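You operate a simulated robot arm through the tools that you are given. There is no shell and no other tool.

The job below is to be done with a simulated two-armed robot. You get a single attempt, and the scene is never put back.

JOB
Blow the purple frame clean with the blue pump and stand it in the white holder.
Fine: clamp it in the grey holder with the green lever, open the lever after; leave the other two frames dusty. Where these are worked on the way, their far stop is far enough and under half their travel is too little: green lever.

Only the result counts: the job must be done as asked and must still hold three seconds after the hand-in. Knocking over, shifting, dropping, spilling or breaking anything else fails it.

ROBOT AND FRAMES
Two 7-joint arms with fingered hands on one trunk that stands fixed in place. Base frame: the origin is at the foot of the trunk, x ahead of it, y to its left, z up; the work surface is at about z = 0.85. Lengths are in m, angles in degrees, forces in N, time in s.
The left shoulder is at [0.081, 0.241, 1.467], the right one opposite. Payload 4.9 kg a hand.
The TCP of each hand is the grasp point between the finger pads, 0.032 m short of the fingertips. In the tool frame z runs along the fingers and y along their closing line. Largest opening 0.2 m; the body of the gripper starts 0.089 m behind the TCP. The gripper is a hand of 4 fingers: y runs from the thumb to the fingers, the wrist lies at [0, 0, -0.267] in the tool frame, and closing takes about 1.5 s.
Orientation is that of the tool frame in the base frame, as [roll, pitch, yaw] about the fixed x, y, z axes, in that order (R = Rz(yaw) Ry(pitch) Rx(roll)). With the fingers straight down and closing along the base's y, the tool's x points along the base's -x, its y along +y and its z along -z.

CONTROLS
- The arms move only by the tool play_rows. It takes "left_rows", "right_rows" or both (then of equal length, played together; a hand with none holds still); each is a list of rows, each an object (a shift or turn left out is 0, a gripper value left out holds the last) with "xyz": the shift along the base's x, y, z in m, a list of three; "rotation": the turn, a rotation vector about the base's x, y, z in degrees, a list of three. In form: [{"xyz": [dx, dy, dz], "rotation": [rx, ry, rz]}, ...]. A call has 1 to 20 rows; each row shifts and turns the commanded pose from where the row before left it. "left_jaw" and "right_jaw" are, for a hand that has rows, the finger opening in m, from 0 to 0.2, set as the call begins (left out, the last holds). Rows are played at 5 a second. More than 0.05 m and 8.6 degrees between two rows, or a gripper value outside its range, and nothing of the call is played. Where a pose cannot be reached the arm comes as near as it can. A force on the tool above 40 N (or 10 N above the force at the start of the call, whichever is more), or a blocked arm, ends the call early, and 0.2 s more pass. Each finger travels about 0.072 m/s and halts on what it meets, pressing with about 22 N; the grip force reading is that of the motor and also rises with nothing between the fingers. The clock runs only during rows and for 0.2 s after the last one: add rows that do not move to give the fingers time. The reply holds the time, the measured pose of the TCP, the force on the tool along the base axes, the opening and the grip force, in the units named above and with some noise, with the torque about the TCP (base axes, N m) and any sound that the robot's microphone picked up.
- Cameras (640 x 400 px; columns grow to the right, rows downward): "scene" is now at [0.1118, -0.0167, 1.6313]; the picture's right is [-0.19, -0.98, 0.00], its down [-0.66, 0.13, -0.74] and it looks along [0.73, -0.14, -0.67] (base axes); focal length 318 px, centre (320, 200). "left" rides on the left gripper at [-0.069, -0.069, -0.116] in its tool frame; the picture's right is [0.71, -0.71, 0.00], its down [0.54, 0.54, -0.64] and it looks along [0.46, 0.45, 0.77] (tool axes); focal length 226 px, centre (320, 200). "right" rides on the right gripper at [0.069, -0.069, -0.116] in its tool frame; the picture's right is [0.71, 0.71, 0.00], its down [-0.54, 0.54, -0.64] and it looks along [-0.45, 0.45, 0.77] (tool axes); focal length 226 px, centre (320, 200).
- camera(camera): a new picture of that camera. It takes no simulated time.
- lift_body(by): slides the trunk up (or, below 0, down) by that many m; the arms and the scene camera ride with it, the base frame stays. It gives what a move gives, with no picture.
- set_fingers(finger1, finger2, finger3, thumb_bend, hand): sets how far each is bent, from 0 (flat) to 100 (curled in); at 30 the hand is open as for a grip, at 70 the pads meet at the TCP. One left out holds its place. A second passes; each finger stops where it meets its share of the squeeze, and holds until it gets a number again. A gripper value or a shape takes the hand back. It gives what a move gives, with no picture; readings hold the bend of each and the force on the fingers (four entries, about 0 where the hand has none), thumb and palm.
- preshape(shape, hand): the hand has 4 fingers and takes this shape, open, in about a second: jaw (thumb against the fingers, like two jaws); tri (thumb and two fingers); tip (a fingertip pinch); poke (one finger out to press); point (the index stretched); flat (the hand flat); cup (the hand cupped); fist (a fist). The gripper value then closes the fingers along that shape, each until it touches; the sizes above hold for jaw. It gives what a move gives, with no picture.
- aim_head(pan, tilt): turns the head with the scene camera to pan (to the left, within 86 degrees either way) and tilt (down, from -29 to 69), counted from straight ahead of the robot. It gives what a move gives.
- point_at(camera, pixels): there is no depth. For up to 12 entries [column, row, z] of the newest picture of that camera ("zoom" is the newest enlarged one), the place [x, y] in the base frame at which the ray of that pixel passes the height z, good to about 0.003 m. It takes no simulated time.
- inspect(camera, box): a new picture of the part [left, top, right, bottom] of that camera's present view, enlarged. It takes no simulated time.
- finish_job(): hands the job in; it is judged then, once.

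Leave the grippers open and the arms clear of the work at the hand-in unless told otherwise.

The tools are called after "Request:" as name(argument=value, ...) on one line, values as JSON. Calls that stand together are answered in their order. play_rows: Moves the arms, as the interface text tells. Its arguments: {"type":"object","properties":{"left_rows":{"type":"array","items":{"type":"object","properties":{"xyz":{"type":"array","items":{"type":"number"}},"rotation":{"type":"array","items":{"type":"number"}}}}},"left_jaw":{"type":"number"},"right_rows":{"type":"array","items":{"type":"object","properties":{"xyz":{"type":"array","items":{"type":"number"}},"rotation":{"type":"array","items":{"type":"number"}}}}},"right_jaw":{"type":"number"}},"required":[]} The other tools are called the same way: lift_body (by) slides the trunk up or down; preshape (shape, hand) gives the hand a shape; set_fingers (finger1, finger2, finger3, thumb_bend, hand) moves the fingers one by one; aim_head (pan, tilt) turns the head that bears the scene camera; camera (camera) takes a picture; point_at (camera, pixels) gives the place at which the rays of pixels pass given heights; inspect (camera, box) takes an enlarged picture of a part of a camera's view; finish_job () hands the job in.

At the start:

```text
time_s: 0.0
left_tcp_pos: [0.679, 0.0532, 1.2419]
left_orientation: [180.0, 0.0, 180.0]
left_ft_force: [0.6, -0.2, -0.7]
left_torque: [0.02, 0.01, 0.01]
left_gripper_width: 0.1998
left_grasp_force: 0.1
left_shape: jaw
left_bend: [30.0, 30.0, 30.0, 30.0]
left_finger forces: [0.0, 0.0, 0.1, 0.0, 0.0, 0.1]
right_tcp_pos: [0.6665, -0.4657, 1.2653]
right_orientation: [180.0, 0.0, 179.9]
right_ft_force: [0.4, 0.6, 0.4]
right_torque: [-0.02, -0.02, 0.01]
right_gripper_width: 0.1996
right_grasp_force: 0.1
right_shape: jaw
right_bend: [30.0, 30.0, 30.0, 30.0]
right_finger forces: [0.0, 0.1, 0.0, 0.1, 0.0, 0.0]
trunk travel left (down, up): [-0.375, 0.465]
head pan, tilt: [-11.0, 42.3]
```

scene: 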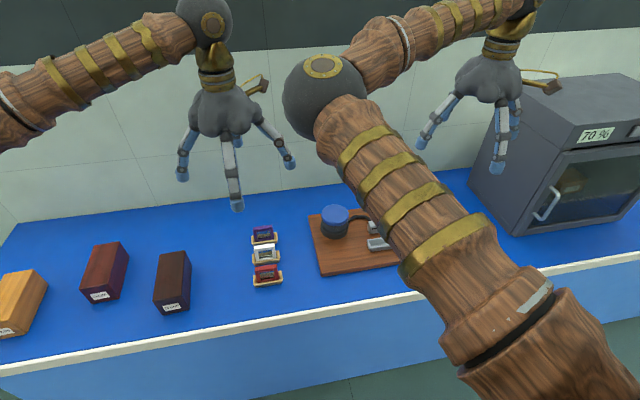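
right: 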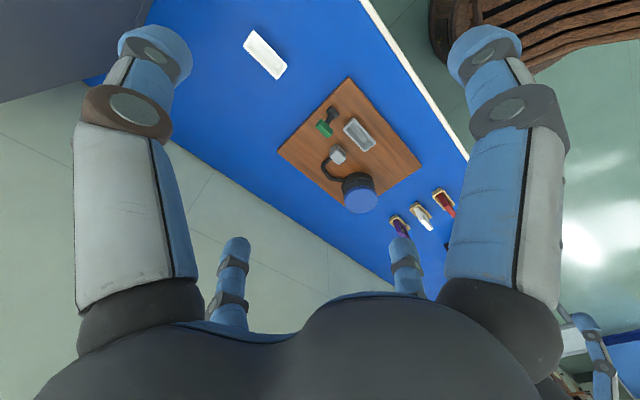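
left: 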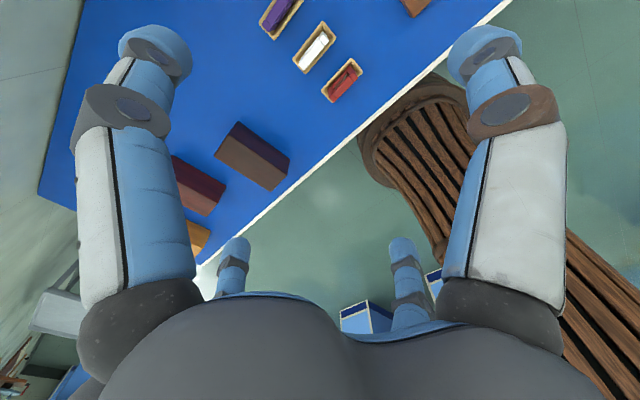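

I see a brown board with a blue pump, a grey holder and a green lever, three frames in small trays at about (265,255), and a white holder that the right arm hides. First I'll enlarge these areas.

Request:
inspect(camera="scene", box=[230, 190, 430, 315])

Request:
inspect(camera="right", box=[230, 20, 470, 240])

Request:
inspect(camera="left", box=[230, 0, 390, 110])

```text
3.20 times, centred on (330, 252) of scene
```

zoom: 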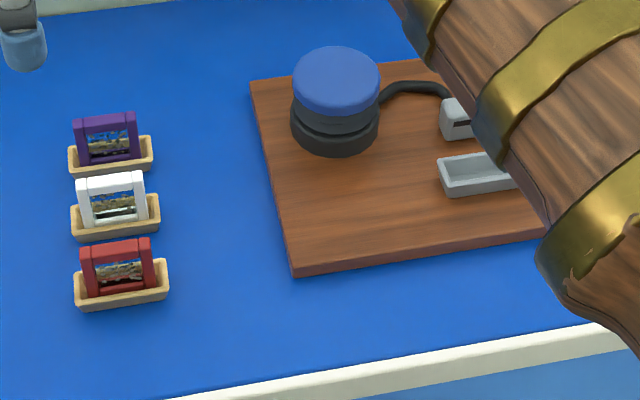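

```text
1.82 times, centred on (350, 130) of right
```

zoom: 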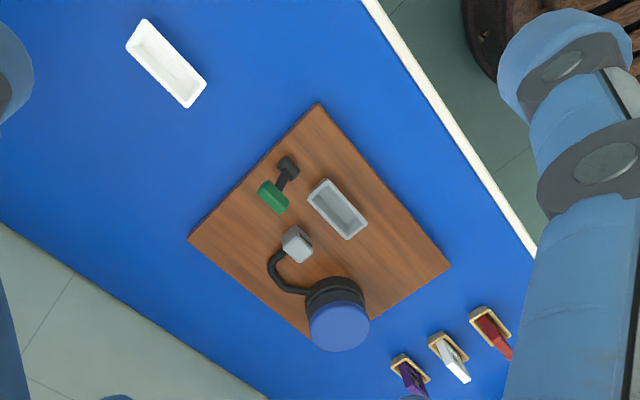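

```text
3.64 times, centred on (310, 55) of left
```

zoom: 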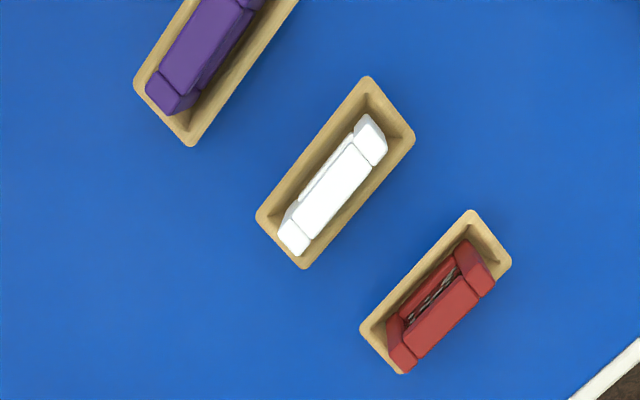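

Next I'll get rough positions from these pictures: the frames, the pump, the holders and the lever.

Request:
point_at(camera="right", pixels=[[265, 55, 0.87], [359, 135, 0.89], [326, 128, 0.9], [338, 155, 0.9], [360, 195, 0.95], [338, 118, 0.88], [349, 77, 0.87], [278, 149, 0.87], [422, 165, 0.87], [400, 222, 0.87], [421, 216, 0.87], [443, 203, 0.87]])

Request:
point_at(camera="scene", pixels=[[264, 240, 0.86], [266, 258, 0.86], [267, 280, 0.86], [335, 213, 0.95], [378, 244, 0.88], [335, 235, 0.87], [265, 238, 0.85], [263, 227, 0.92], [309, 215, 0.87], [322, 274, 0.87]])

```text
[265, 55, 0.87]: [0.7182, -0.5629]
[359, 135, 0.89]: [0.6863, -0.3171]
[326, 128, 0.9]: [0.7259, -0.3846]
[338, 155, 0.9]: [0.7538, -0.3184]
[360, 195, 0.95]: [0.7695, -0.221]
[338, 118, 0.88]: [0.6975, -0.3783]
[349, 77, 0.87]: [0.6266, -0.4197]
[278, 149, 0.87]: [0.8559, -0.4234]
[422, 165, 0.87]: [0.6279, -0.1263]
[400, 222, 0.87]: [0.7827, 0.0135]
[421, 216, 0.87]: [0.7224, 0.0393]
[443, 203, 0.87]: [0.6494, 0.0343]
```

```text
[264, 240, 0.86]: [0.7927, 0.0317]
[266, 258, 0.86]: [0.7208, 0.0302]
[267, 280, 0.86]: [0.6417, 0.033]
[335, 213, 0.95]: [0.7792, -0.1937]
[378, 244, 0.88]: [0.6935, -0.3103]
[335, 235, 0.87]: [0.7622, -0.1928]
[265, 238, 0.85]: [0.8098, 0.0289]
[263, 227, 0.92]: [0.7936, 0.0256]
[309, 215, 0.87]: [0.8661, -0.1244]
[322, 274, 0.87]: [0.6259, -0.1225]
```

The grey holder is near (0.69,-0.32), the lever near (0.72,-0.38), the nozzle near (0.75,-0.32), the pump near (0.77,-0.20), the white holder near (0.72,-0.56) and the purple frame near (0.79,0.03). I'll bring the right hand lower and to the right for a closer look, and lift the left hand away.

Request:
play_rows(right_rows=[{"xyz": [-0.01, -0.01, -0.04]}, {"xyz": [-0.01, -0.01, -0.04]}, {"xyz": [-0.01, -0.01, -0.04]}, {"xyz": [-0.01, -0.01, -0.04]}, {"xyz": [0, 0, 0]}], left_rows=[{"xyz": [-0.02, 0.04, 0]}, {"xyz": [-0.02, 0.04, 0]}, {"xyz": [-0.02, 0.04, 0]}, {"xyz": [-0.02, 0.04, 0]}, {"xyz": [0, 0.04, 0]}])

Request:
camera(camera="right")

Request:
camera(camera="scene")

Request:
camera(camera="left")

```text
time_s: 1.2
left_tcp_pos: [0.5985, 0.2548, 1.2424]
left_orientation: [-179.9, 0.0, -180.0]
left_ft_force: [-0.8, 0.8, -0.1]
left_torque: [-0.02, -0.02, -0.01]
left_gripper_width: 0.1998
left_grasp_force: 0.0
left_shape: jaw
left_bend: [30.0, 30.0, 30.0, 30.0]
left_finger forces: [0.1, 0.1, 0.0, 0.0, 0.0, 0.0]
right_tcp_pos: [0.6232, -0.5028, 1.1067]
right_orientation: [-179.9, 0.0, 179.9]
right_ft_force: [0.4, 0.3, 0.2]
right_torque: [-0.01, 0.0, 0.02]
right_gripper_width: 0.2
right_grasp_force: 0.0
right_shape: jaw
right_bend: [30.0, 30.0, 30.0, 30.0]
right_finger forces: [0.0, 0.1, 0.0, 0.0, 0.1, 0.1]
trunk travel left (down, up): [-0.375, 0.465]
head pan, tilt: [-11.0, 42.3]
```

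```text
taken
```

right: 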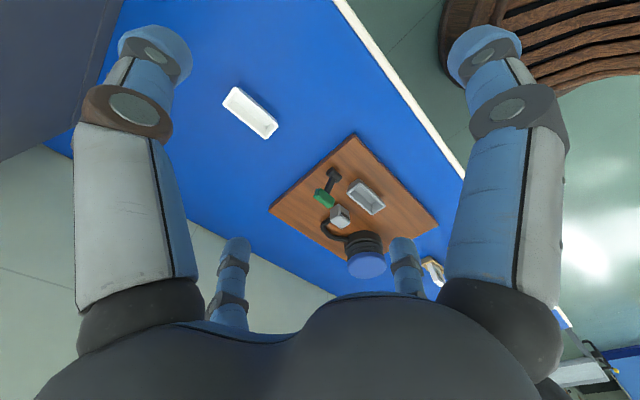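

```text
taken
```

scene: 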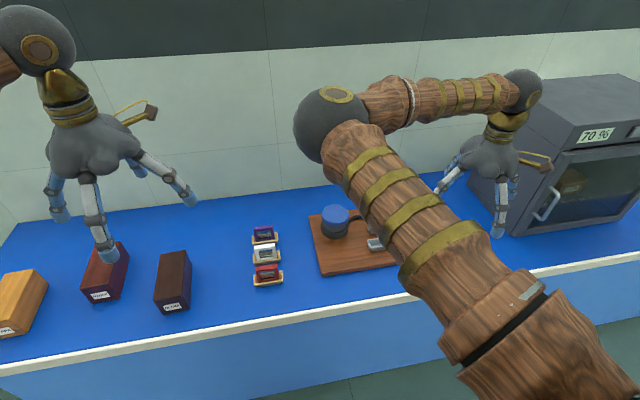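

```text
taken
```

left: 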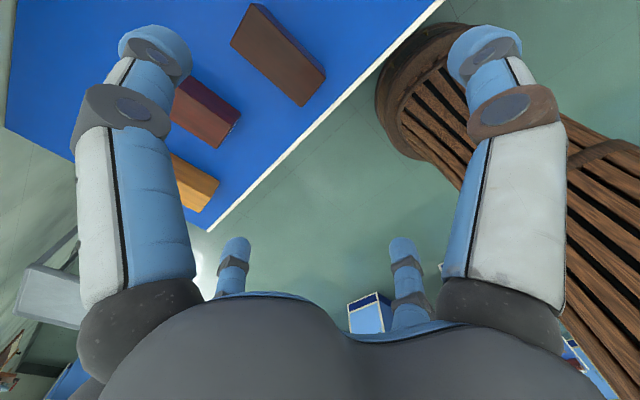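

I'll enlarge the board and the white holder in the right camera.

Request:
inspect(camera="right", box=[260, 130, 445, 290])

Request:
inspect(camera="right", box=[210, 75, 290, 150])

Request:
point_at(camera="right", pixels=[[332, 174, 0.87], [333, 174, 0.9], [324, 198, 0.91], [340, 215, 0.9], [366, 198, 0.89], [368, 265, 0.95], [251, 112, 0.87], [357, 133, 0.865], [269, 211, 0.865], [438, 223, 0.865]])

```text
2.50 times, centred on (352, 210) of right
```

zoom: 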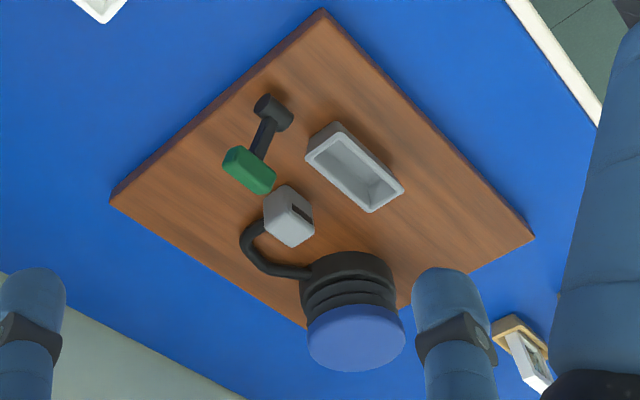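

```text
5.33 times, centred on (250, 112) of right
```

zoom: 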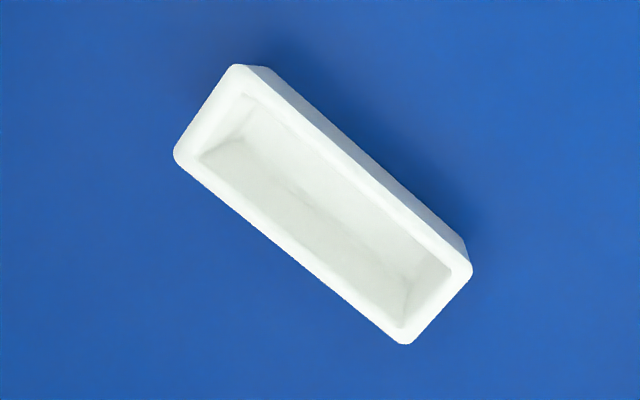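

```text
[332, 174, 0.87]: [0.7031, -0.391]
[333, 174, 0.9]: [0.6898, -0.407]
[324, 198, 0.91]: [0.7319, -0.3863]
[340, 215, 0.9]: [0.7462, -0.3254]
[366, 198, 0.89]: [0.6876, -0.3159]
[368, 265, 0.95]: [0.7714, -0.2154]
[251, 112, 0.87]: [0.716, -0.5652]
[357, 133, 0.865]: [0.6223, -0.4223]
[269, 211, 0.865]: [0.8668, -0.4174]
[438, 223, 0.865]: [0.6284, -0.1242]
```

The lever looks like a black pivot at (0.70,-0.40) with an arm to the green grip at (0.735,-0.385). I need a flatter view to see how it swings, so I'll move the right hand lower and further right.

Request:
play_rows(right_rows=[{"xyz": [-0.03, -0.03, -0.02]}, {"xyz": [-0.03, -0.03, -0.02]}, {"xyz": [-0.03, -0.03, -0.03]}, {"xyz": [-0.01, -0.01, -0.03]}, {"xyz": [0, 0, 0]}])

Request:
camera(camera="right")

Request:
inspect(camera="right", box=[220, 130, 400, 290])

```text
refused: row 3 steps farther than a row can; nothing moved
```

```text
taken
```

right: 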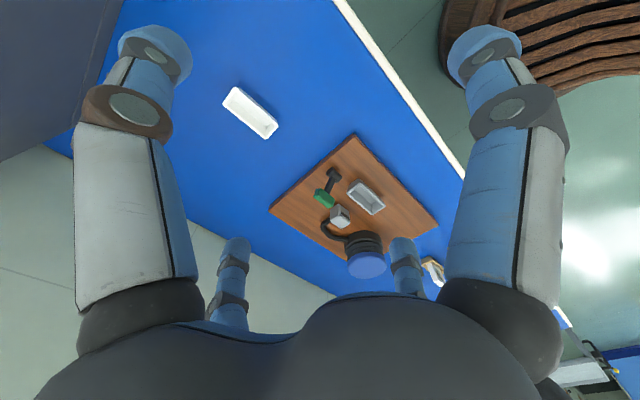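

```text
2.50 times, centred on (310, 210) of right
```

zoom: 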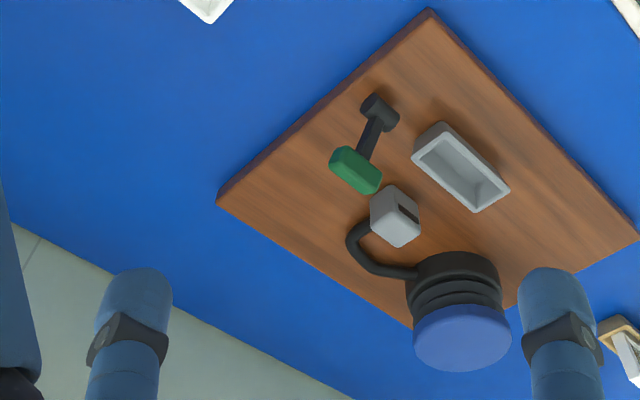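

Row 3 was a little too long, so nothing moved. I'll retry with shorter rows.

Request:
play_rows(right_rows=[{"xyz": [-0.03, -0.025, -0.02]}, {"xyz": [-0.03, -0.025, -0.02]}, {"xyz": [-0.02, -0.025, -0.03]}, {"xyz": [-0.02, -0.025, -0.03]}, {"xyz": [0, 0, 0]}])

Request:
camera(camera="right")

Request:
inspect(camera="right", box=[260, 170, 420, 310])

```text
time_s: 2.4
left_tcp_pos: [0.5995, 0.2538, 1.2411]
left_orientation: [-180.0, 0.1, 179.9]
left_ft_force: [-0.1, 0.1, 0.0]
left_torque: [-0.01, 0.0, -0.01]
left_gripper_width: 0.1998
left_grasp_force: 0.0
left_shape: jaw
left_bend: [30.0, 30.0, 30.0, 30.0]
left_finger forces: [0.1, 0.0, 0.0, 0.0, 0.0, 0.0]
right_tcp_pos: [0.5248, -0.6044, 1.0072]
right_orientation: [-179.9, 0.0, 180.0]
right_ft_force: [-1.2, -0.4, 0.1]
right_torque: [-0.03, 0.0, -0.04]
right_gripper_width: 0.1999
right_grasp_force: 0.1
right_shape: jaw
right_bend: [30.0, 30.0, 30.0, 30.0]
right_finger forces: [0.1, 0.0, 0.1, 0.0, 0.0, 0.1]
trunk travel left (down, up): [-0.375, 0.465]
head pan, tilt: [-11.0, 42.3]
```

```text
taken
```

right: 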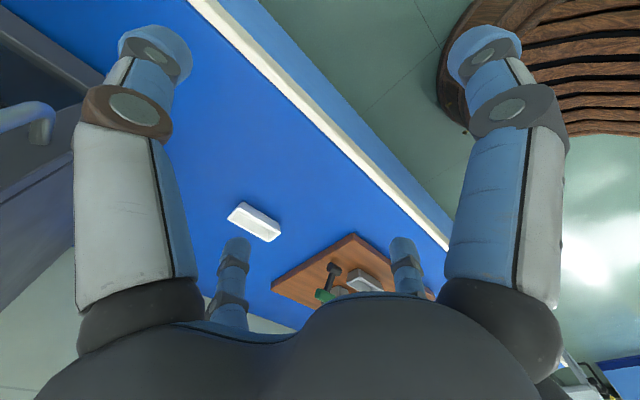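

```text
2.86 times, centred on (340, 240) of right
```

zoom: 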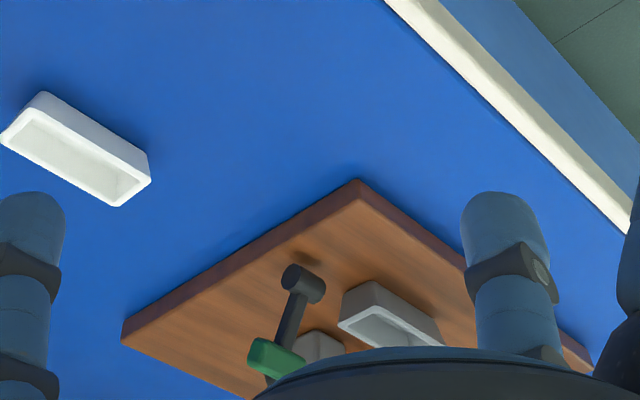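

The lever appears to have a horizontal pivot along y, with its arm pointing up to the green bar at z≈0.92. I'll turn the right hand by -45° so its camera looks straight ahead, then shift it in front of the board.

Request:
play_rows(right_rows=[{"xyz": [0, 0.035, 0.01], "rotation": [0, 0, -7.5]}, {"xyz": [0, 0.035, 0.01], "rotation": [0, 0, -7.5]}, {"xyz": [0, 0.035, 0.01], "rotation": [0, 0, -7.5]}, {"xyz": [0, 0.035, 0.0], "rotation": [0, 0, -7.5]}, {"xyz": [0, 0.035, 0.0], "rotation": [0, 0, -7.5]}, {"xyz": [0, 0.035, 0.0], "rotation": [0, 0, -7.5]}, {"xyz": [0, 0, 0]}])

Request:
camera(camera="right")

Request:
camera(camera="scene")

```text
time_s: 4.0
left_tcp_pos: [0.6001, 0.2507, 1.2406]
left_orientation: [179.9, -0.1, -180.0]
left_ft_force: [-0.1, 0.2, -0.3]
left_torque: [0.03, -0.01, 0.01]
left_gripper_width: 0.1999
left_grasp_force: 0.0
left_shape: jaw
left_bend: [30.0, 30.0, 30.0, 30.0]
left_finger forces: [0.0, 0.1, 0.0, 0.0, 0.0, 0.0]
right_tcp_pos: [0.5256, -0.3948, 1.0342]
right_orientation: [180.0, -0.1, 134.8]
right_ft_force: [0.0, -0.5, -0.3]
right_torque: [-0.01, 0.0, -0.01]
right_gripper_width: 0.1998
right_grasp_force: 0.0
right_shape: jaw
right_bend: [30.0, 30.0, 30.0, 30.0]
right_finger forces: [0.1, 0.0, 0.0, 0.1, 0.1, 0.0]
trunk travel left (down, up): [-0.375, 0.465]
head pan, tilt: [-11.0, 42.3]
```

```text
taken
```

right: 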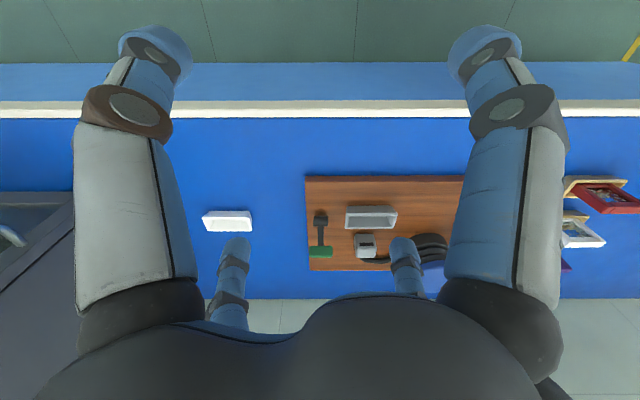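

```text
taken
```

scene: 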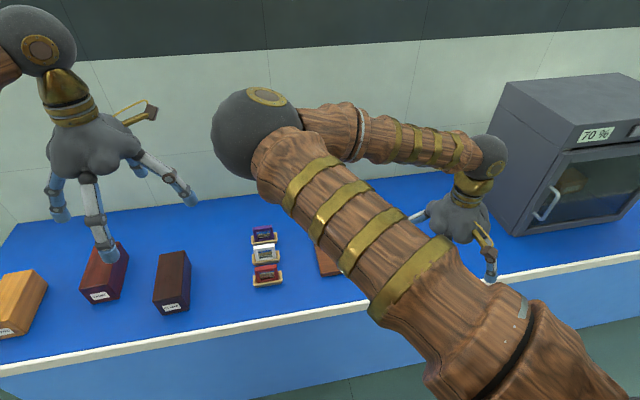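

Now the lever and the grey holder are seen head-on near (320,230). I'll enlarge them.

Request:
inspect(camera="right", box=[295, 170, 415, 275])

Request:
inspect(camera="right", box=[560, 160, 640, 280])

Request:
point_at(camera="right", pixels=[[320, 219, 0.88], [319, 252, 0.9], [319, 252, 0.92], [319, 252, 0.94], [371, 217, 0.89], [228, 221, 0.87]])

```text
3.81 times, centred on (355, 222) of right
```

zoom: 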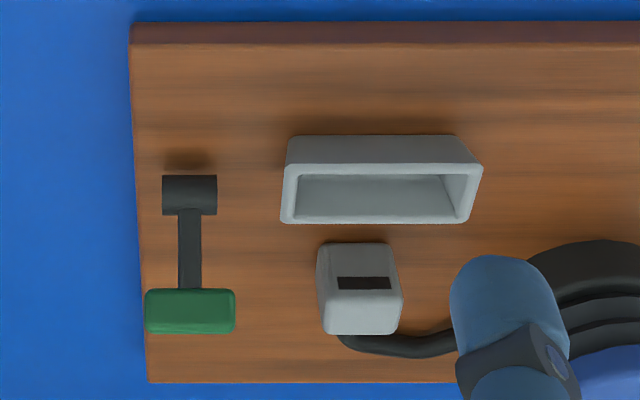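

```text
3.33 times, centred on (600, 220) of right
```

zoom: 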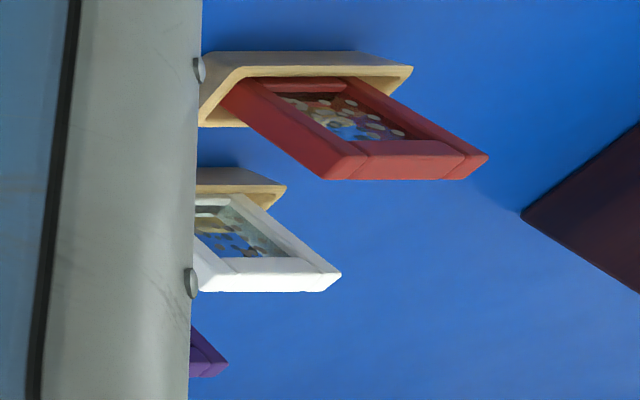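

```text
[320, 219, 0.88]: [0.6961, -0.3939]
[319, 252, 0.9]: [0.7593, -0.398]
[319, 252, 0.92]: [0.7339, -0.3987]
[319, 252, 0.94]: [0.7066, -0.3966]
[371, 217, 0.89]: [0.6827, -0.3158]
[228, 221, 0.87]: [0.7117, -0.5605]
```

The lever pivots about a y axis, with its arm leaning slightly toward +x. The hand seems to have four fingers in a cross, so I want to know how the shapes look. I'll try "tip" on the left hand, which the scene camera can see.

Request:
inspect(camera="scene", box=[20, 60, 220, 280])

Request:
preshape(hand="left", shape="tip")

Request:
inspect(camera="scene", box=[20, 60, 220, 280])

Request:
camera(camera="left")

```text
1.82 times, centred on (120, 170) of scene
```

zoom: 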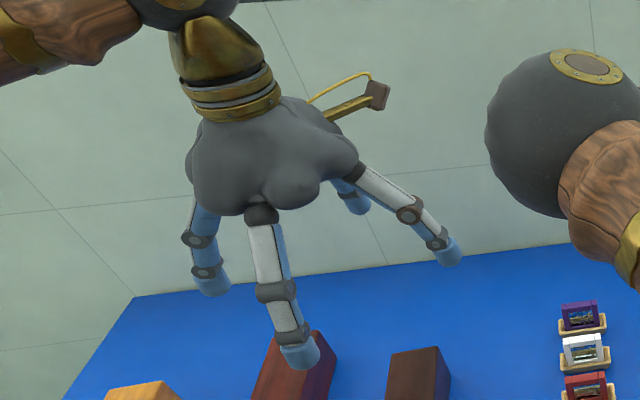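

```text
time_s: 4.9
left_tcp_pos: [0.6, 0.2527, 1.2425]
left_orientation: [180.0, 0.0, -180.0]
left_ft_force: [-0.2, -0.7, -1.0]
left_torque: [-0.04, 0.01, -0.01]
left_gripper_width: 0.1998
left_grasp_force: 0.2
left_shape: tip
left_bend: [16.0, 30.0, 16.0, 30.0]
left_finger forces: [0.0, 0.1, 0.0, 0.0, 0.1, 0.0]
right_tcp_pos: [0.5244, -0.3955, 1.035]
right_orientation: [-179.9, 0.1, 135.0]
right_ft_force: [-0.3, -0.4, 0.2]
right_torque: [0.01, -0.03, -0.02]
right_gripper_width: 0.2
right_grasp_force: 0.0
right_shape: jaw
right_bend: [30.0, 30.0, 30.0, 30.0]
right_finger forces: [0.0, 0.1, 0.0, 0.0, 0.1, 0.0]
trunk travel left (down, up): [-0.375, 0.465]
head pan, tilt: [-11.0, 42.3]
```

```text
1.82 times, centred on (120, 170) of scene
```

zoom: 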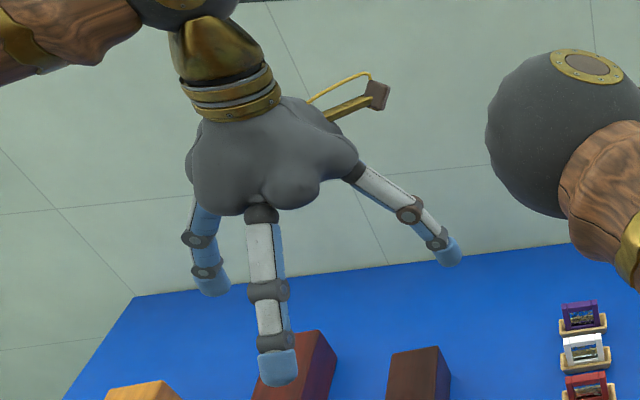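

```text
taken
```

left: 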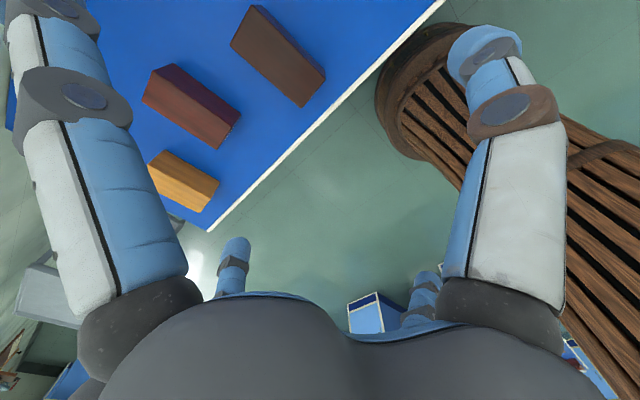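

In "tip", fingers 1 and 3 splay out along the tool's ±x, while finger 2 and the thumb pinch. Splayed fingers could hit the lever, so I'll test curling fingers 1 and 3 in on the left hand.

Request:
set_fingers(hand="left", finger1=100, finger3=100, finger2=50, thumb_bend=50)

Request:
inspect(camera="scene", box=[20, 60, 220, 280])

Request:
camera(camera="left")

```text
time_s: 5.9
left_tcp_pos: [0.5999, 0.253, 1.2423]
left_orientation: [-180.0, 0.1, 180.0]
left_ft_force: [-0.2, 0.0, 0.7]
left_torque: [0.05, -0.01, -0.01]
left_gripper_width: 0.0466
left_grasp_force: 0.1
left_shape: fingers
left_bend: [73.0, 50.0, 73.0, 50.0]
left_finger forces: [0.0, 0.1, 0.0, 0.1, 0.0, 0.0]
right_tcp_pos: [0.5248, -0.3968, 1.0354]
right_orientation: [179.9, 0.1, 134.9]
right_ft_force: [0.6, 0.4, 0.5]
right_torque: [0.0, 0.0, -0.02]
right_gripper_width: 0.2
right_grasp_force: 0.0
right_shape: jaw
right_bend: [30.0, 30.0, 30.0, 30.0]
right_finger forces: [0.1, 0.1, 0.1, 0.0, 0.1, 0.0]
trunk travel left (down, up): [-0.375, 0.465]
head pan, tilt: [-11.0, 42.3]
```

```text
1.82 times, centred on (120, 170) of scene
```

zoom: 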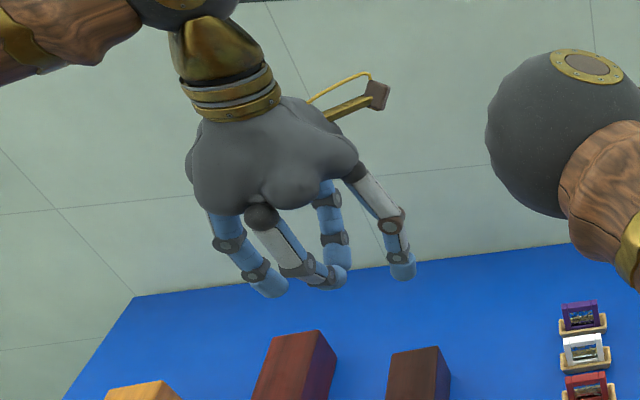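

```text
taken
```

left: 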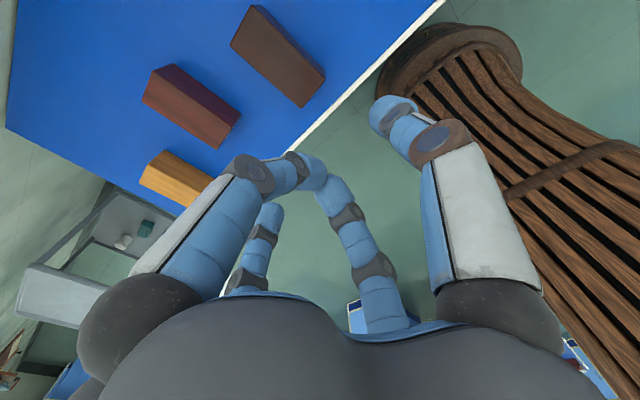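

Fingers 1 and 3 only reached a bend of 73, which may just be the time limit. I'll give them another second.

Request:
set_fingers(hand="left", finger1=100, finger3=100)

Request:
inspect(camera="scene", box=[20, 60, 220, 280])

Request:
camera(camera="left")

```text
time_s: 6.9
left_tcp_pos: [0.5985, 0.2524, 1.2413]
left_orientation: [-180.0, -0.1, 180.0]
left_ft_force: [-0.3, 0.2, -0.3]
left_torque: [0.0, 0.0, 0.02]
left_gripper_width: 0.0469
left_grasp_force: 0.0
left_shape: fingers
left_bend: [73.0, 50.0, 73.0, 50.0]
left_finger forces: [0.1, 0.0, 0.1, 0.1, 0.0, 0.0]
right_tcp_pos: [0.5247, -0.3957, 1.0359]
right_orientation: [180.0, -0.1, 135.0]
right_ft_force: [-0.3, -0.2, 0.2]
right_torque: [-0.02, 0.01, -0.02]
right_gripper_width: 0.1999
right_grasp_force: 0.1
right_shape: jaw
right_bend: [30.0, 30.0, 30.0, 30.0]
right_finger forces: [0.0, 0.0, 0.0, 0.1, 0.0, 0.1]
trunk travel left (down, up): [-0.375, 0.465]
head pan, tilt: [-11.0, 42.3]
```

```text
1.82 times, centred on (120, 170) of scene
```

zoom: 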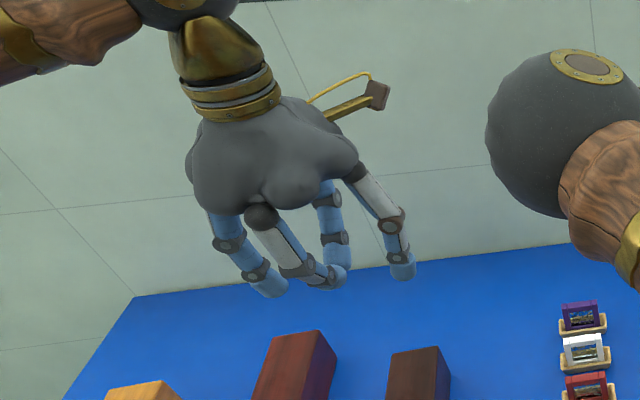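

```text
taken
```

left: 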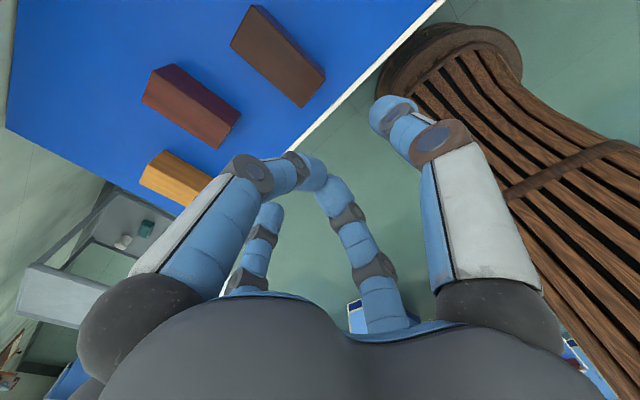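

Fingers 1 and 3 block each other at a bend of 73, so that doesn't work. A four-sided "jaw" grip with a modest opening suits the frame: two fingers on its faces and two on its ends. I'll put the left hand back to jaw, park it further left, and move the right hand up and over toward the purple frame with yaw back at 180.

Request:
preshape(hand="left", shape="jaw")

Request:
play_rows(left_rows=[{"xyz": [-0.02, 0.04, 0]}, {"xyz": [-0.02, 0.04, 0]}, {"xyz": [-0.02, 0.04, 0]}, {"xyz": [-0.02, 0.04, 0]}, {"xyz": [-0.02, 0.04, 0]}, {"xyz": [0, 0.04, 0]}, {"xyz": [0, 0.04, 0]}, {"xyz": [0, 0.02, 0]}], right_rows=[{"xyz": [0.0, 0, 0.035], "rotation": [0, 0, 7.5]}, {"xyz": [0, 0, 0.035], "rotation": [0, 0, 7.5]}, {"xyz": [0, 0, 0.035], "rotation": [0, 0, 7.5]}, {"xyz": [0.01, 0.03, 0.02], "rotation": [0, 0, 7.5]}, {"xyz": [0.01, 0.04, 0.0], "rotation": [0, 0, 7.5]}, {"xyz": [0.02, 0.04, 0.0], "rotation": [0, 0, 7.5]}, {"xyz": [0.02, 0.04, 0]}, {"xyz": [0.02, 0.04, 0]}])

Request:
camera(camera="scene")

Request:
camera(camera="right")

```text
time_s: 7.8
left_tcp_pos: [0.6003, 0.253, 1.2416]
left_orientation: [-179.9, 0.0, -179.9]
left_ft_force: [-0.6, -0.1, 0.2]
left_torque: [0.02, 0.0, -0.03]
left_gripper_width: 0.1998
left_grasp_force: 0.0
left_shape: jaw
left_bend: [30.0, 30.0, 30.0, 30.0]
left_finger forces: [0.0, 0.0, 0.0, 0.1, 0.0, 0.0]
right_tcp_pos: [0.5253, -0.3959, 1.0346]
right_orientation: [180.0, 0.1, 134.8]
right_ft_force: [-0.2, 0.7, -0.7]
right_torque: [0.04, 0.03, 0.01]
right_gripper_width: 0.1998
right_grasp_force: 0.1
right_shape: jaw
right_bend: [30.0, 30.0, 30.0, 30.0]
right_finger forces: [0.0, 0.1, 0.0, 0.1, 0.0, 0.0]
trunk travel left (down, up): [-0.375, 0.465]
head pan, tilt: [-11.0, 42.3]
```

```text
time_s: 9.6
left_tcp_pos: [0.4982, 0.5545, 1.2391]
left_orientation: [-179.9, -0.1, 180.0]
left_ft_force: [0.5, -0.3, -0.4]
left_torque: [-0.02, -0.02, 0.02]
left_gripper_width: 0.1999
left_grasp_force: 0.1
left_shape: jaw
left_bend: [30.0, 30.0, 30.0, 30.0]
left_finger forces: [0.0, 0.0, 0.1, 0.0, 0.0, 0.0]
right_tcp_pos: [0.6056, -0.2018, 1.1608]
right_orientation: [-180.0, 0.0, 180.0]
right_ft_force: [0.4, 0.3, -0.1]
right_torque: [-0.01, 0.0, 0.0]
right_gripper_width: 0.2
right_grasp_force: 0.0
right_shape: jaw
right_bend: [30.0, 30.0, 30.0, 30.0]
right_finger forces: [0.0, 0.0, 0.0, 0.1, 0.1, 0.0]
trunk travel left (down, up): [-0.375, 0.465]
head pan, tilt: [-11.0, 42.3]
```

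```text
taken
```

scene: 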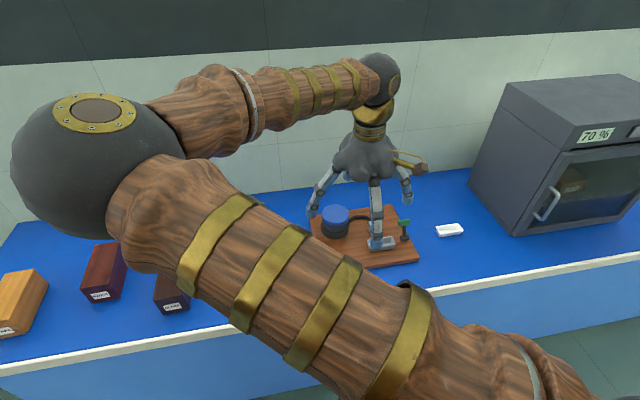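

```text
taken
```

right: 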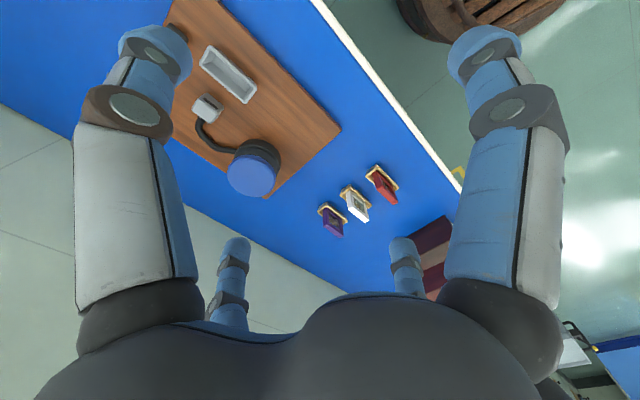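

Now the scene camera can see the lever at about (404,228). I'll enlarge it there.

Request:
inspect(camera="scene", box=[300, 190, 480, 280])

Request:
point_at(camera="scene", pixels=[[404, 222, 0.92], [404, 222, 0.935], [404, 238, 0.88], [450, 230, 0.87], [381, 243, 0.89]])

Request:
inspect(camera="right", box=[305, 155, 415, 245])

```text
3.56 times, centred on (390, 235) of scene
```

zoom: 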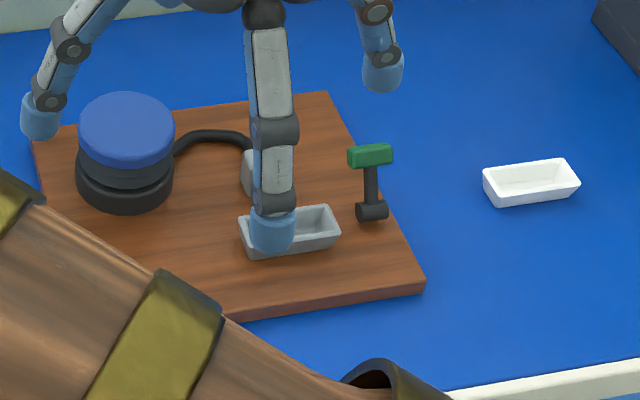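

```text
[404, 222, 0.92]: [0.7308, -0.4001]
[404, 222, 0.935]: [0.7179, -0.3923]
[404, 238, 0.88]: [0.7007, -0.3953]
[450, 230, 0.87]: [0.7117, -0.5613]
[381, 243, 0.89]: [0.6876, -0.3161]
```

```text
4.44 times, centred on (360, 200) of right
```

zoom: 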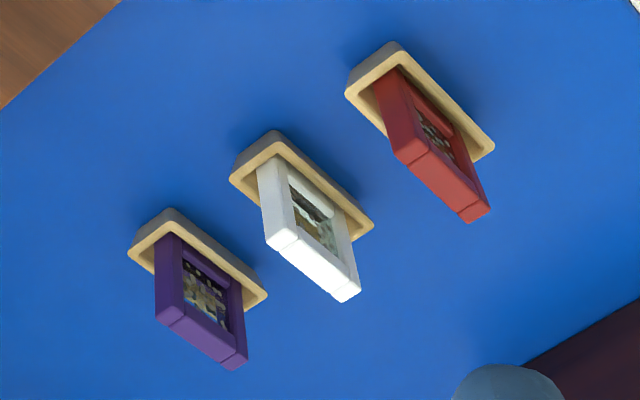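

The green bar is at about (0.718,-0.392,0.935) and the pivot at (0.70,-0.395,0.88). The white holder is at (0.712,-0.561) and the grey holder at (0.688,-0.316). Next I'll move the right hand above the purple frame while keeping it high.

Request:
play_rows(right_rows=[{"xyz": [0.025, 0.035, 0.0]}, {"xyz": [0.025, 0.035, 0.0]}, {"xyz": [0.025, 0.035, 0.0]}, {"xyz": [0.025, 0.035, 0.0]}, {"xyz": [0.025, 0.03, 0.0]}, {"xyz": [0.025, 0.03, 0.0]}, {"xyz": [0.03, 0.03, 0.0]}, {"xyz": [0.0, 0.0, 0.0]}], right_jaw=0.09)

Request:
camera(camera="scene")

Request:
camera(camera="right")

Request:
camera(camera="left")

```text
time_s: 11.4
left_tcp_pos: [0.4991, 0.5528, 1.2404]
left_orientation: [179.9, 0.1, -179.9]
left_ft_force: [0.0, 0.3, 0.0]
left_torque: [0.01, -0.01, -0.03]
left_gripper_width: 0.2001
left_grasp_force: 0.0
left_shape: jaw
left_bend: [30.0, 30.0, 30.0, 30.0]
left_finger forces: [0.0, 0.0, 0.0, 0.1, 0.0, 0.0]
right_tcp_pos: [0.7844, 0.0241, 1.1589]
right_orientation: [-180.0, 0.0, 180.0]
right_ft_force: [0.1, 0.2, 0.2]
right_torque: [-0.01, -0.03, -0.03]
right_gripper_width: 0.0903
right_grasp_force: 0.0
right_shape: jaw
right_bend: [40.0, 40.0, 40.0, 38.0]
right_finger forces: [0.0, 0.0, 0.1, 0.1, 0.0, 0.0]
trunk travel left (down, up): [-0.375, 0.465]
head pan, tilt: [-11.0, 42.3]
```

```text
taken
```

scene: 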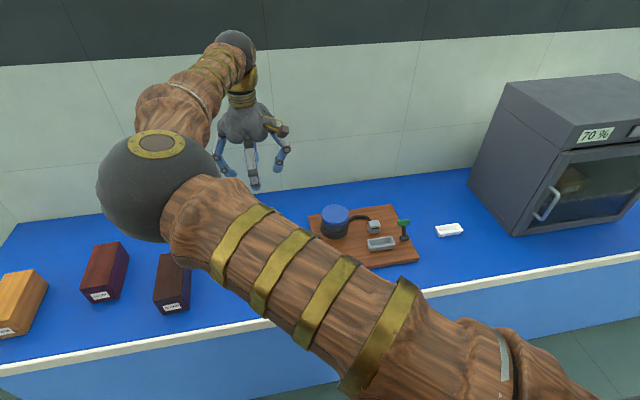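

```text
taken
```

right: 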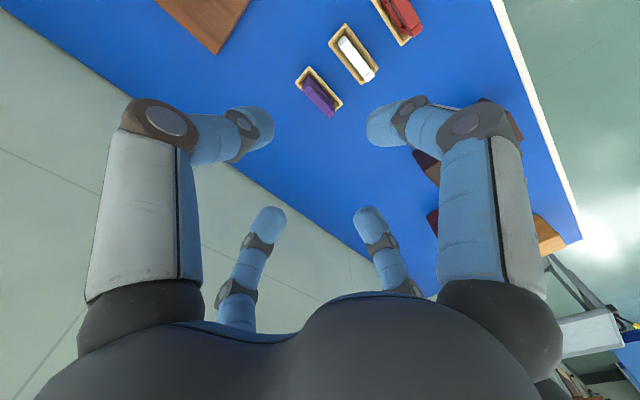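

```text
taken
```

left: 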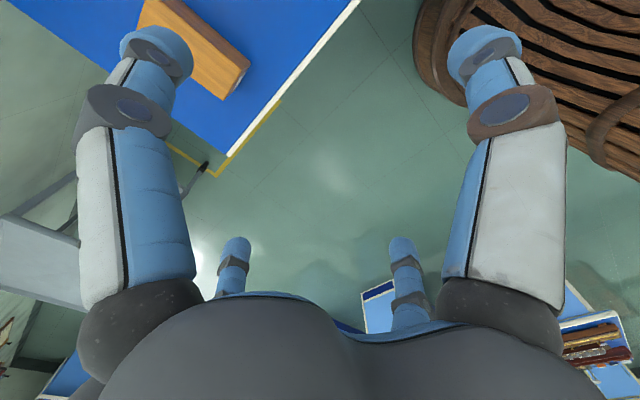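

There is a clear view of the frames in the right camera at about (318,92), and of the board in the scene camera. I'll enlarge both and measure.

Request:
inspect(camera="scene", box=[305, 195, 475, 275])

Request:
inspect(camera="right", box=[285, 10, 405, 125])

```text
3.76 times, centred on (390, 235) of scene
```

zoom: 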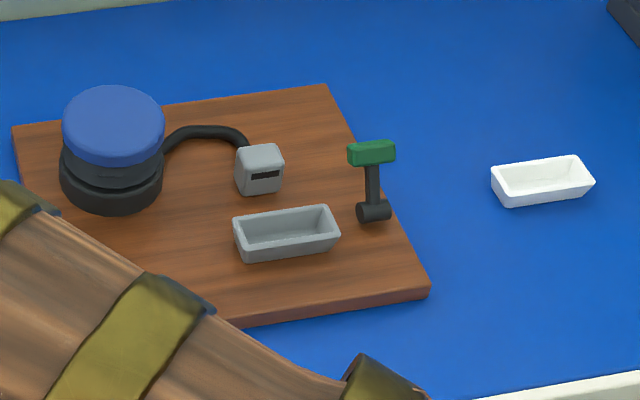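

```text
3.48 times, centred on (345, 68) of right
```

zoom: 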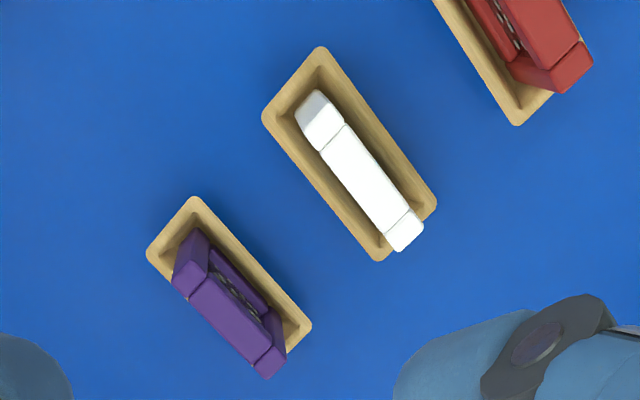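

Now I'll compute positions of tray rim corners and the frame's top corners.

Request:
point_at(camera="zoom", pixels=[[195, 198, 0.87], [147, 250, 0.87], [311, 326, 0.87], [192, 284, 0.92], [268, 374, 0.92], [283, 347, 0.92], [205, 262, 0.92], [228, 318, 0.92], [320, 47, 0.87], [263, 117, 0.87], [435, 207, 0.87], [380, 260, 0.87]])

Request:
point_at(camera="scene", pixels=[[404, 222, 0.935], [405, 238, 0.88], [375, 226, 0.9], [335, 212, 0.95], [449, 229, 0.875], [380, 242, 0.885]])

```text
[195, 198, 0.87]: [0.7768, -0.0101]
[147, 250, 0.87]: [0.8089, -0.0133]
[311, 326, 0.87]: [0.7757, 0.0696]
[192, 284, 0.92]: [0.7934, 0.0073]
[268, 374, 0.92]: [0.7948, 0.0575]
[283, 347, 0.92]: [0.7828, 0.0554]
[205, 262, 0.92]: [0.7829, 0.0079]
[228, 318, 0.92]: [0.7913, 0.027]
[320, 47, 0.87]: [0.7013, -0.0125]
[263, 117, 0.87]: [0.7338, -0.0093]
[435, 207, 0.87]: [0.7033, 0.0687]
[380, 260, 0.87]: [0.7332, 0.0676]
```

```text
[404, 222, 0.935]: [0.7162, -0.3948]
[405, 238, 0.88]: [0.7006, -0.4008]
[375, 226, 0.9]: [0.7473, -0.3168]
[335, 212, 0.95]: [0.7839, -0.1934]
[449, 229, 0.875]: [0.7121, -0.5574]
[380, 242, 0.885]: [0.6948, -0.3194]
```

The frame's top is about (0.791,0.03,0.92), with the tray rim at z≈0.87. I'll look at the finger shape at the present 0.09 opening before going down.

Request:
inspect(camera="scene", box=[190, 80, 310, 200])

```text
3.33 times, centred on (250, 140) of scene
```

zoom: 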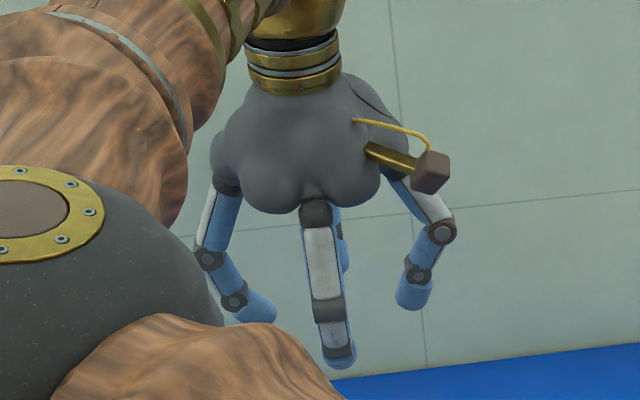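

The fingers form a neat cage. I'll narrow it to 0.08 and go down to z≈1.0, centred over the frame, then check.

Request:
play_rows(right_rows=[{"xyz": [0.007, 0.006, -0.03]}, {"xyz": [0, 0, -0.045]}, {"xyz": [0, 0, -0.045]}, {"xyz": [0, 0, -0.035]}, {"xyz": [0, 0, 0]}], right_jaw=0.08)

Request:
camera(camera="right")

Request:
camera(camera="scene")

```text
time_s: 12.6
left_tcp_pos: [0.4984, 0.5526, 1.2413]
left_orientation: [-179.9, 0.1, -180.0]
left_ft_force: [0.2, 0.1, 0.0]
left_torque: [-0.02, -0.02, 0.0]
left_gripper_width: 0.1996
left_grasp_force: 0.1
left_shape: jaw
left_bend: [30.0, 30.0, 30.0, 30.0]
left_finger forces: [0.0, 0.0, 0.1, 0.0, 0.0, 0.0]
right_tcp_pos: [0.7928, 0.0296, 1.0039]
right_orientation: [180.0, 0.0, 179.8]
right_ft_force: [0.4, 0.6, 0.1]
right_torque: [-0.04, -0.01, 0.04]
right_gripper_width: 0.0804
right_grasp_force: 0.1
right_shape: jaw
right_bend: [42.0, 42.0, 42.0, 41.0]
right_finger forces: [0.0, 0.0, 0.1, 0.0, 0.1, 0.1]
trunk travel left (down, up): [-0.375, 0.465]
head pan, tilt: [-11.0, 42.3]
```

```text
taken
```

right: 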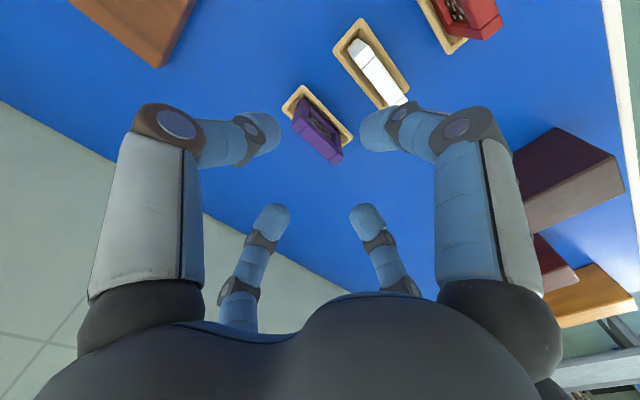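

```text
taken
```

scene: 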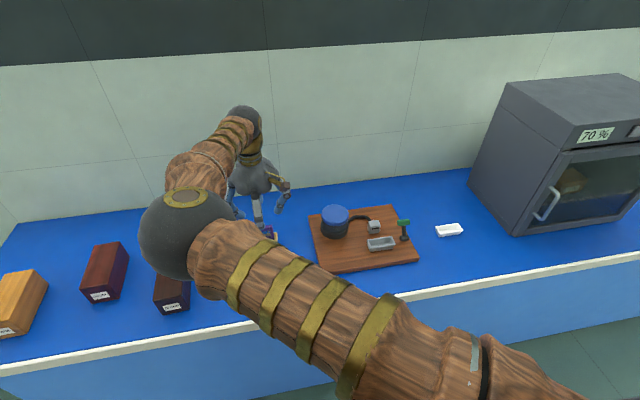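

I'll enlarge the frame once more from this nearer view to fine-tune the centring.

Request:
inspect(camera="right", box=[270, 70, 370, 180])

```text
3.64 times, centred on (320, 125) of right
```

zoom: 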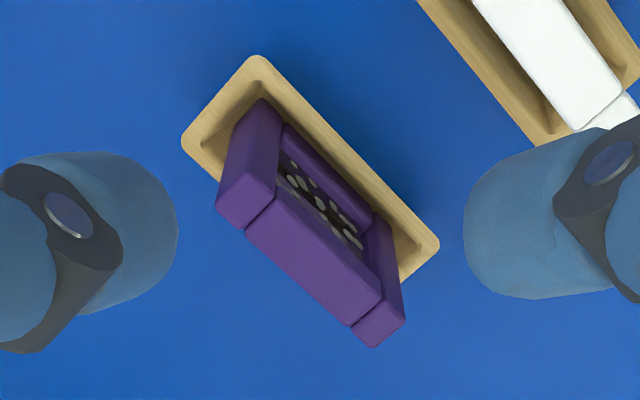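

Top face corners read as about (246,158), (216,203), (405,318) and (373,347). I'll convert them.

Request:
point_at(camera="zoom", pixels=[[246, 158, 0.92], [216, 203, 0.92], [405, 318, 0.92], [373, 347, 0.92], [310, 256, 0.92], [253, 57, 0.87], [183, 140, 0.87], [437, 245, 0.87], [310, 256, 0.925]])

```text
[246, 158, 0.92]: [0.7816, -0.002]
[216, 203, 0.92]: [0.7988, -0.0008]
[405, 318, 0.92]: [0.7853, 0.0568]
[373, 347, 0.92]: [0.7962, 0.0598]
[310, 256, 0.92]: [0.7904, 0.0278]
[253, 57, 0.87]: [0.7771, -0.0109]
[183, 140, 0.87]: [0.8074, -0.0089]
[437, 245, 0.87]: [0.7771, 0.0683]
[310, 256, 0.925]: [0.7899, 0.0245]
```

The frame measures 0.06 wide with its centre at (0.791,0.029), so the hand is centred. I'll go down in small steps to z≈0.912.

Request:
play_rows(right_rows=[{"xyz": [-0.001, -0.0005, -0.02]}, {"xyz": [0, 0, -0.02]}, {"xyz": [0, 0, -0.02]}, {"xyz": [0, 0, -0.016]}, {"xyz": [0, 0, -0.016]}, {"xyz": [0, 0, 0]}])

Request:
camera(camera="right")

```text
time_s: 14.0
left_tcp_pos: [0.4989, 0.5527, 1.2401]
left_orientation: [-180.0, 0.0, 180.0]
left_ft_force: [-0.2, 0.6, -0.1]
left_torque: [-0.02, 0.01, -0.02]
left_gripper_width: 0.1996
left_grasp_force: 0.0
left_shape: jaw
left_bend: [30.0, 30.0, 30.0, 30.0]
left_finger forces: [0.1, 0.1, 0.0, 0.1, 0.1, 0.0]
right_tcp_pos: [0.7917, 0.0307, 0.912]
right_orientation: [-179.9, -0.1, 179.9]
right_ft_force: [0.6, 1.1, 0.2]
right_torque: [-0.01, 0.03, 0.02]
right_gripper_width: 0.0802
right_grasp_force: 0.0
right_shape: jaw
right_bend: [42.0, 42.0, 42.0, 41.0]
right_finger forces: [0.0, 0.1, 0.1, 0.1, 0.0, 0.0]
trunk travel left (down, up): [-0.375, 0.465]
head pan, tilt: [-11.0, 42.3]
```

```text
taken
```

right: 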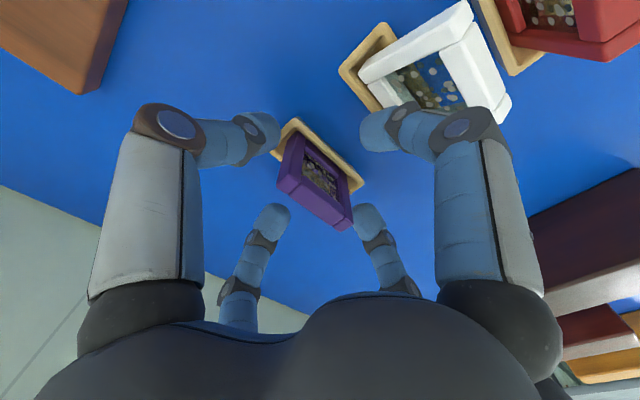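

The frame sits inside the cage and nothing is touching. Next I'll close the fingers with still rows.

Request:
play_rows(right_rows=[{"xyz": [0, 0, 0]}, {"xyz": [0, 0, 0]}, {"xyz": [0, 0, 0]}, {"xyz": [0, 0, 0]}, {"xyz": [0, 0, 0]}, {"xyz": [0, 0, 0]}, {"xyz": [0, 0, 0]}, {"xyz": [0, 0, 0]}], right_jaw=0.0)

Request:
camera(camera="right")

```text
time_s: 15.8
left_tcp_pos: [0.4988, 0.5526, 1.2415]
left_orientation: [179.9, -0.1, -179.9]
left_ft_force: [-0.6, -0.3, -0.7]
left_torque: [-0.01, -0.01, 0.02]
left_gripper_width: 0.1998
left_grasp_force: 0.0
left_shape: jaw
left_bend: [30.0, 30.0, 30.0, 30.0]
left_finger forces: [0.1, 0.0, 0.0, 0.0, 0.0, 0.0]
right_tcp_pos: [0.7914, 0.031, 0.9121]
right_orientation: [180.0, 0.0, 179.9]
right_ft_force: [-0.1, 0.4, 0.2]
right_torque: [-0.02, 0.01, 0.04]
right_gripper_width: 0.0397
right_grasp_force: 22.5
right_shape: jaw
right_bend: [72.0, 50.0, 73.0, 49.0]
right_finger forces: [19.4, 19.5, 19.8, 0.0, 19.5, 0.0]
trunk travel left (down, up): [-0.375, 0.465]
head pan, tilt: [-11.0, 42.3]
```

```text
taken
```

right: 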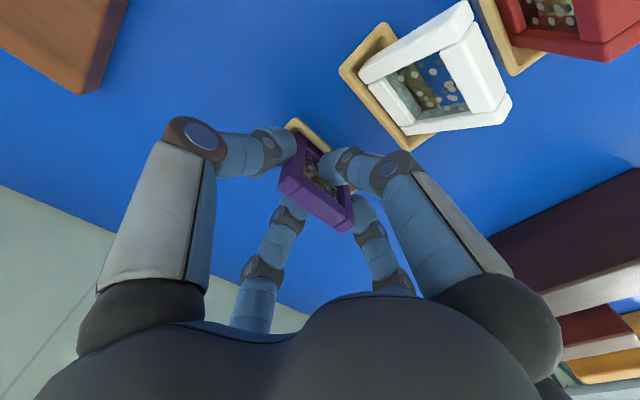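

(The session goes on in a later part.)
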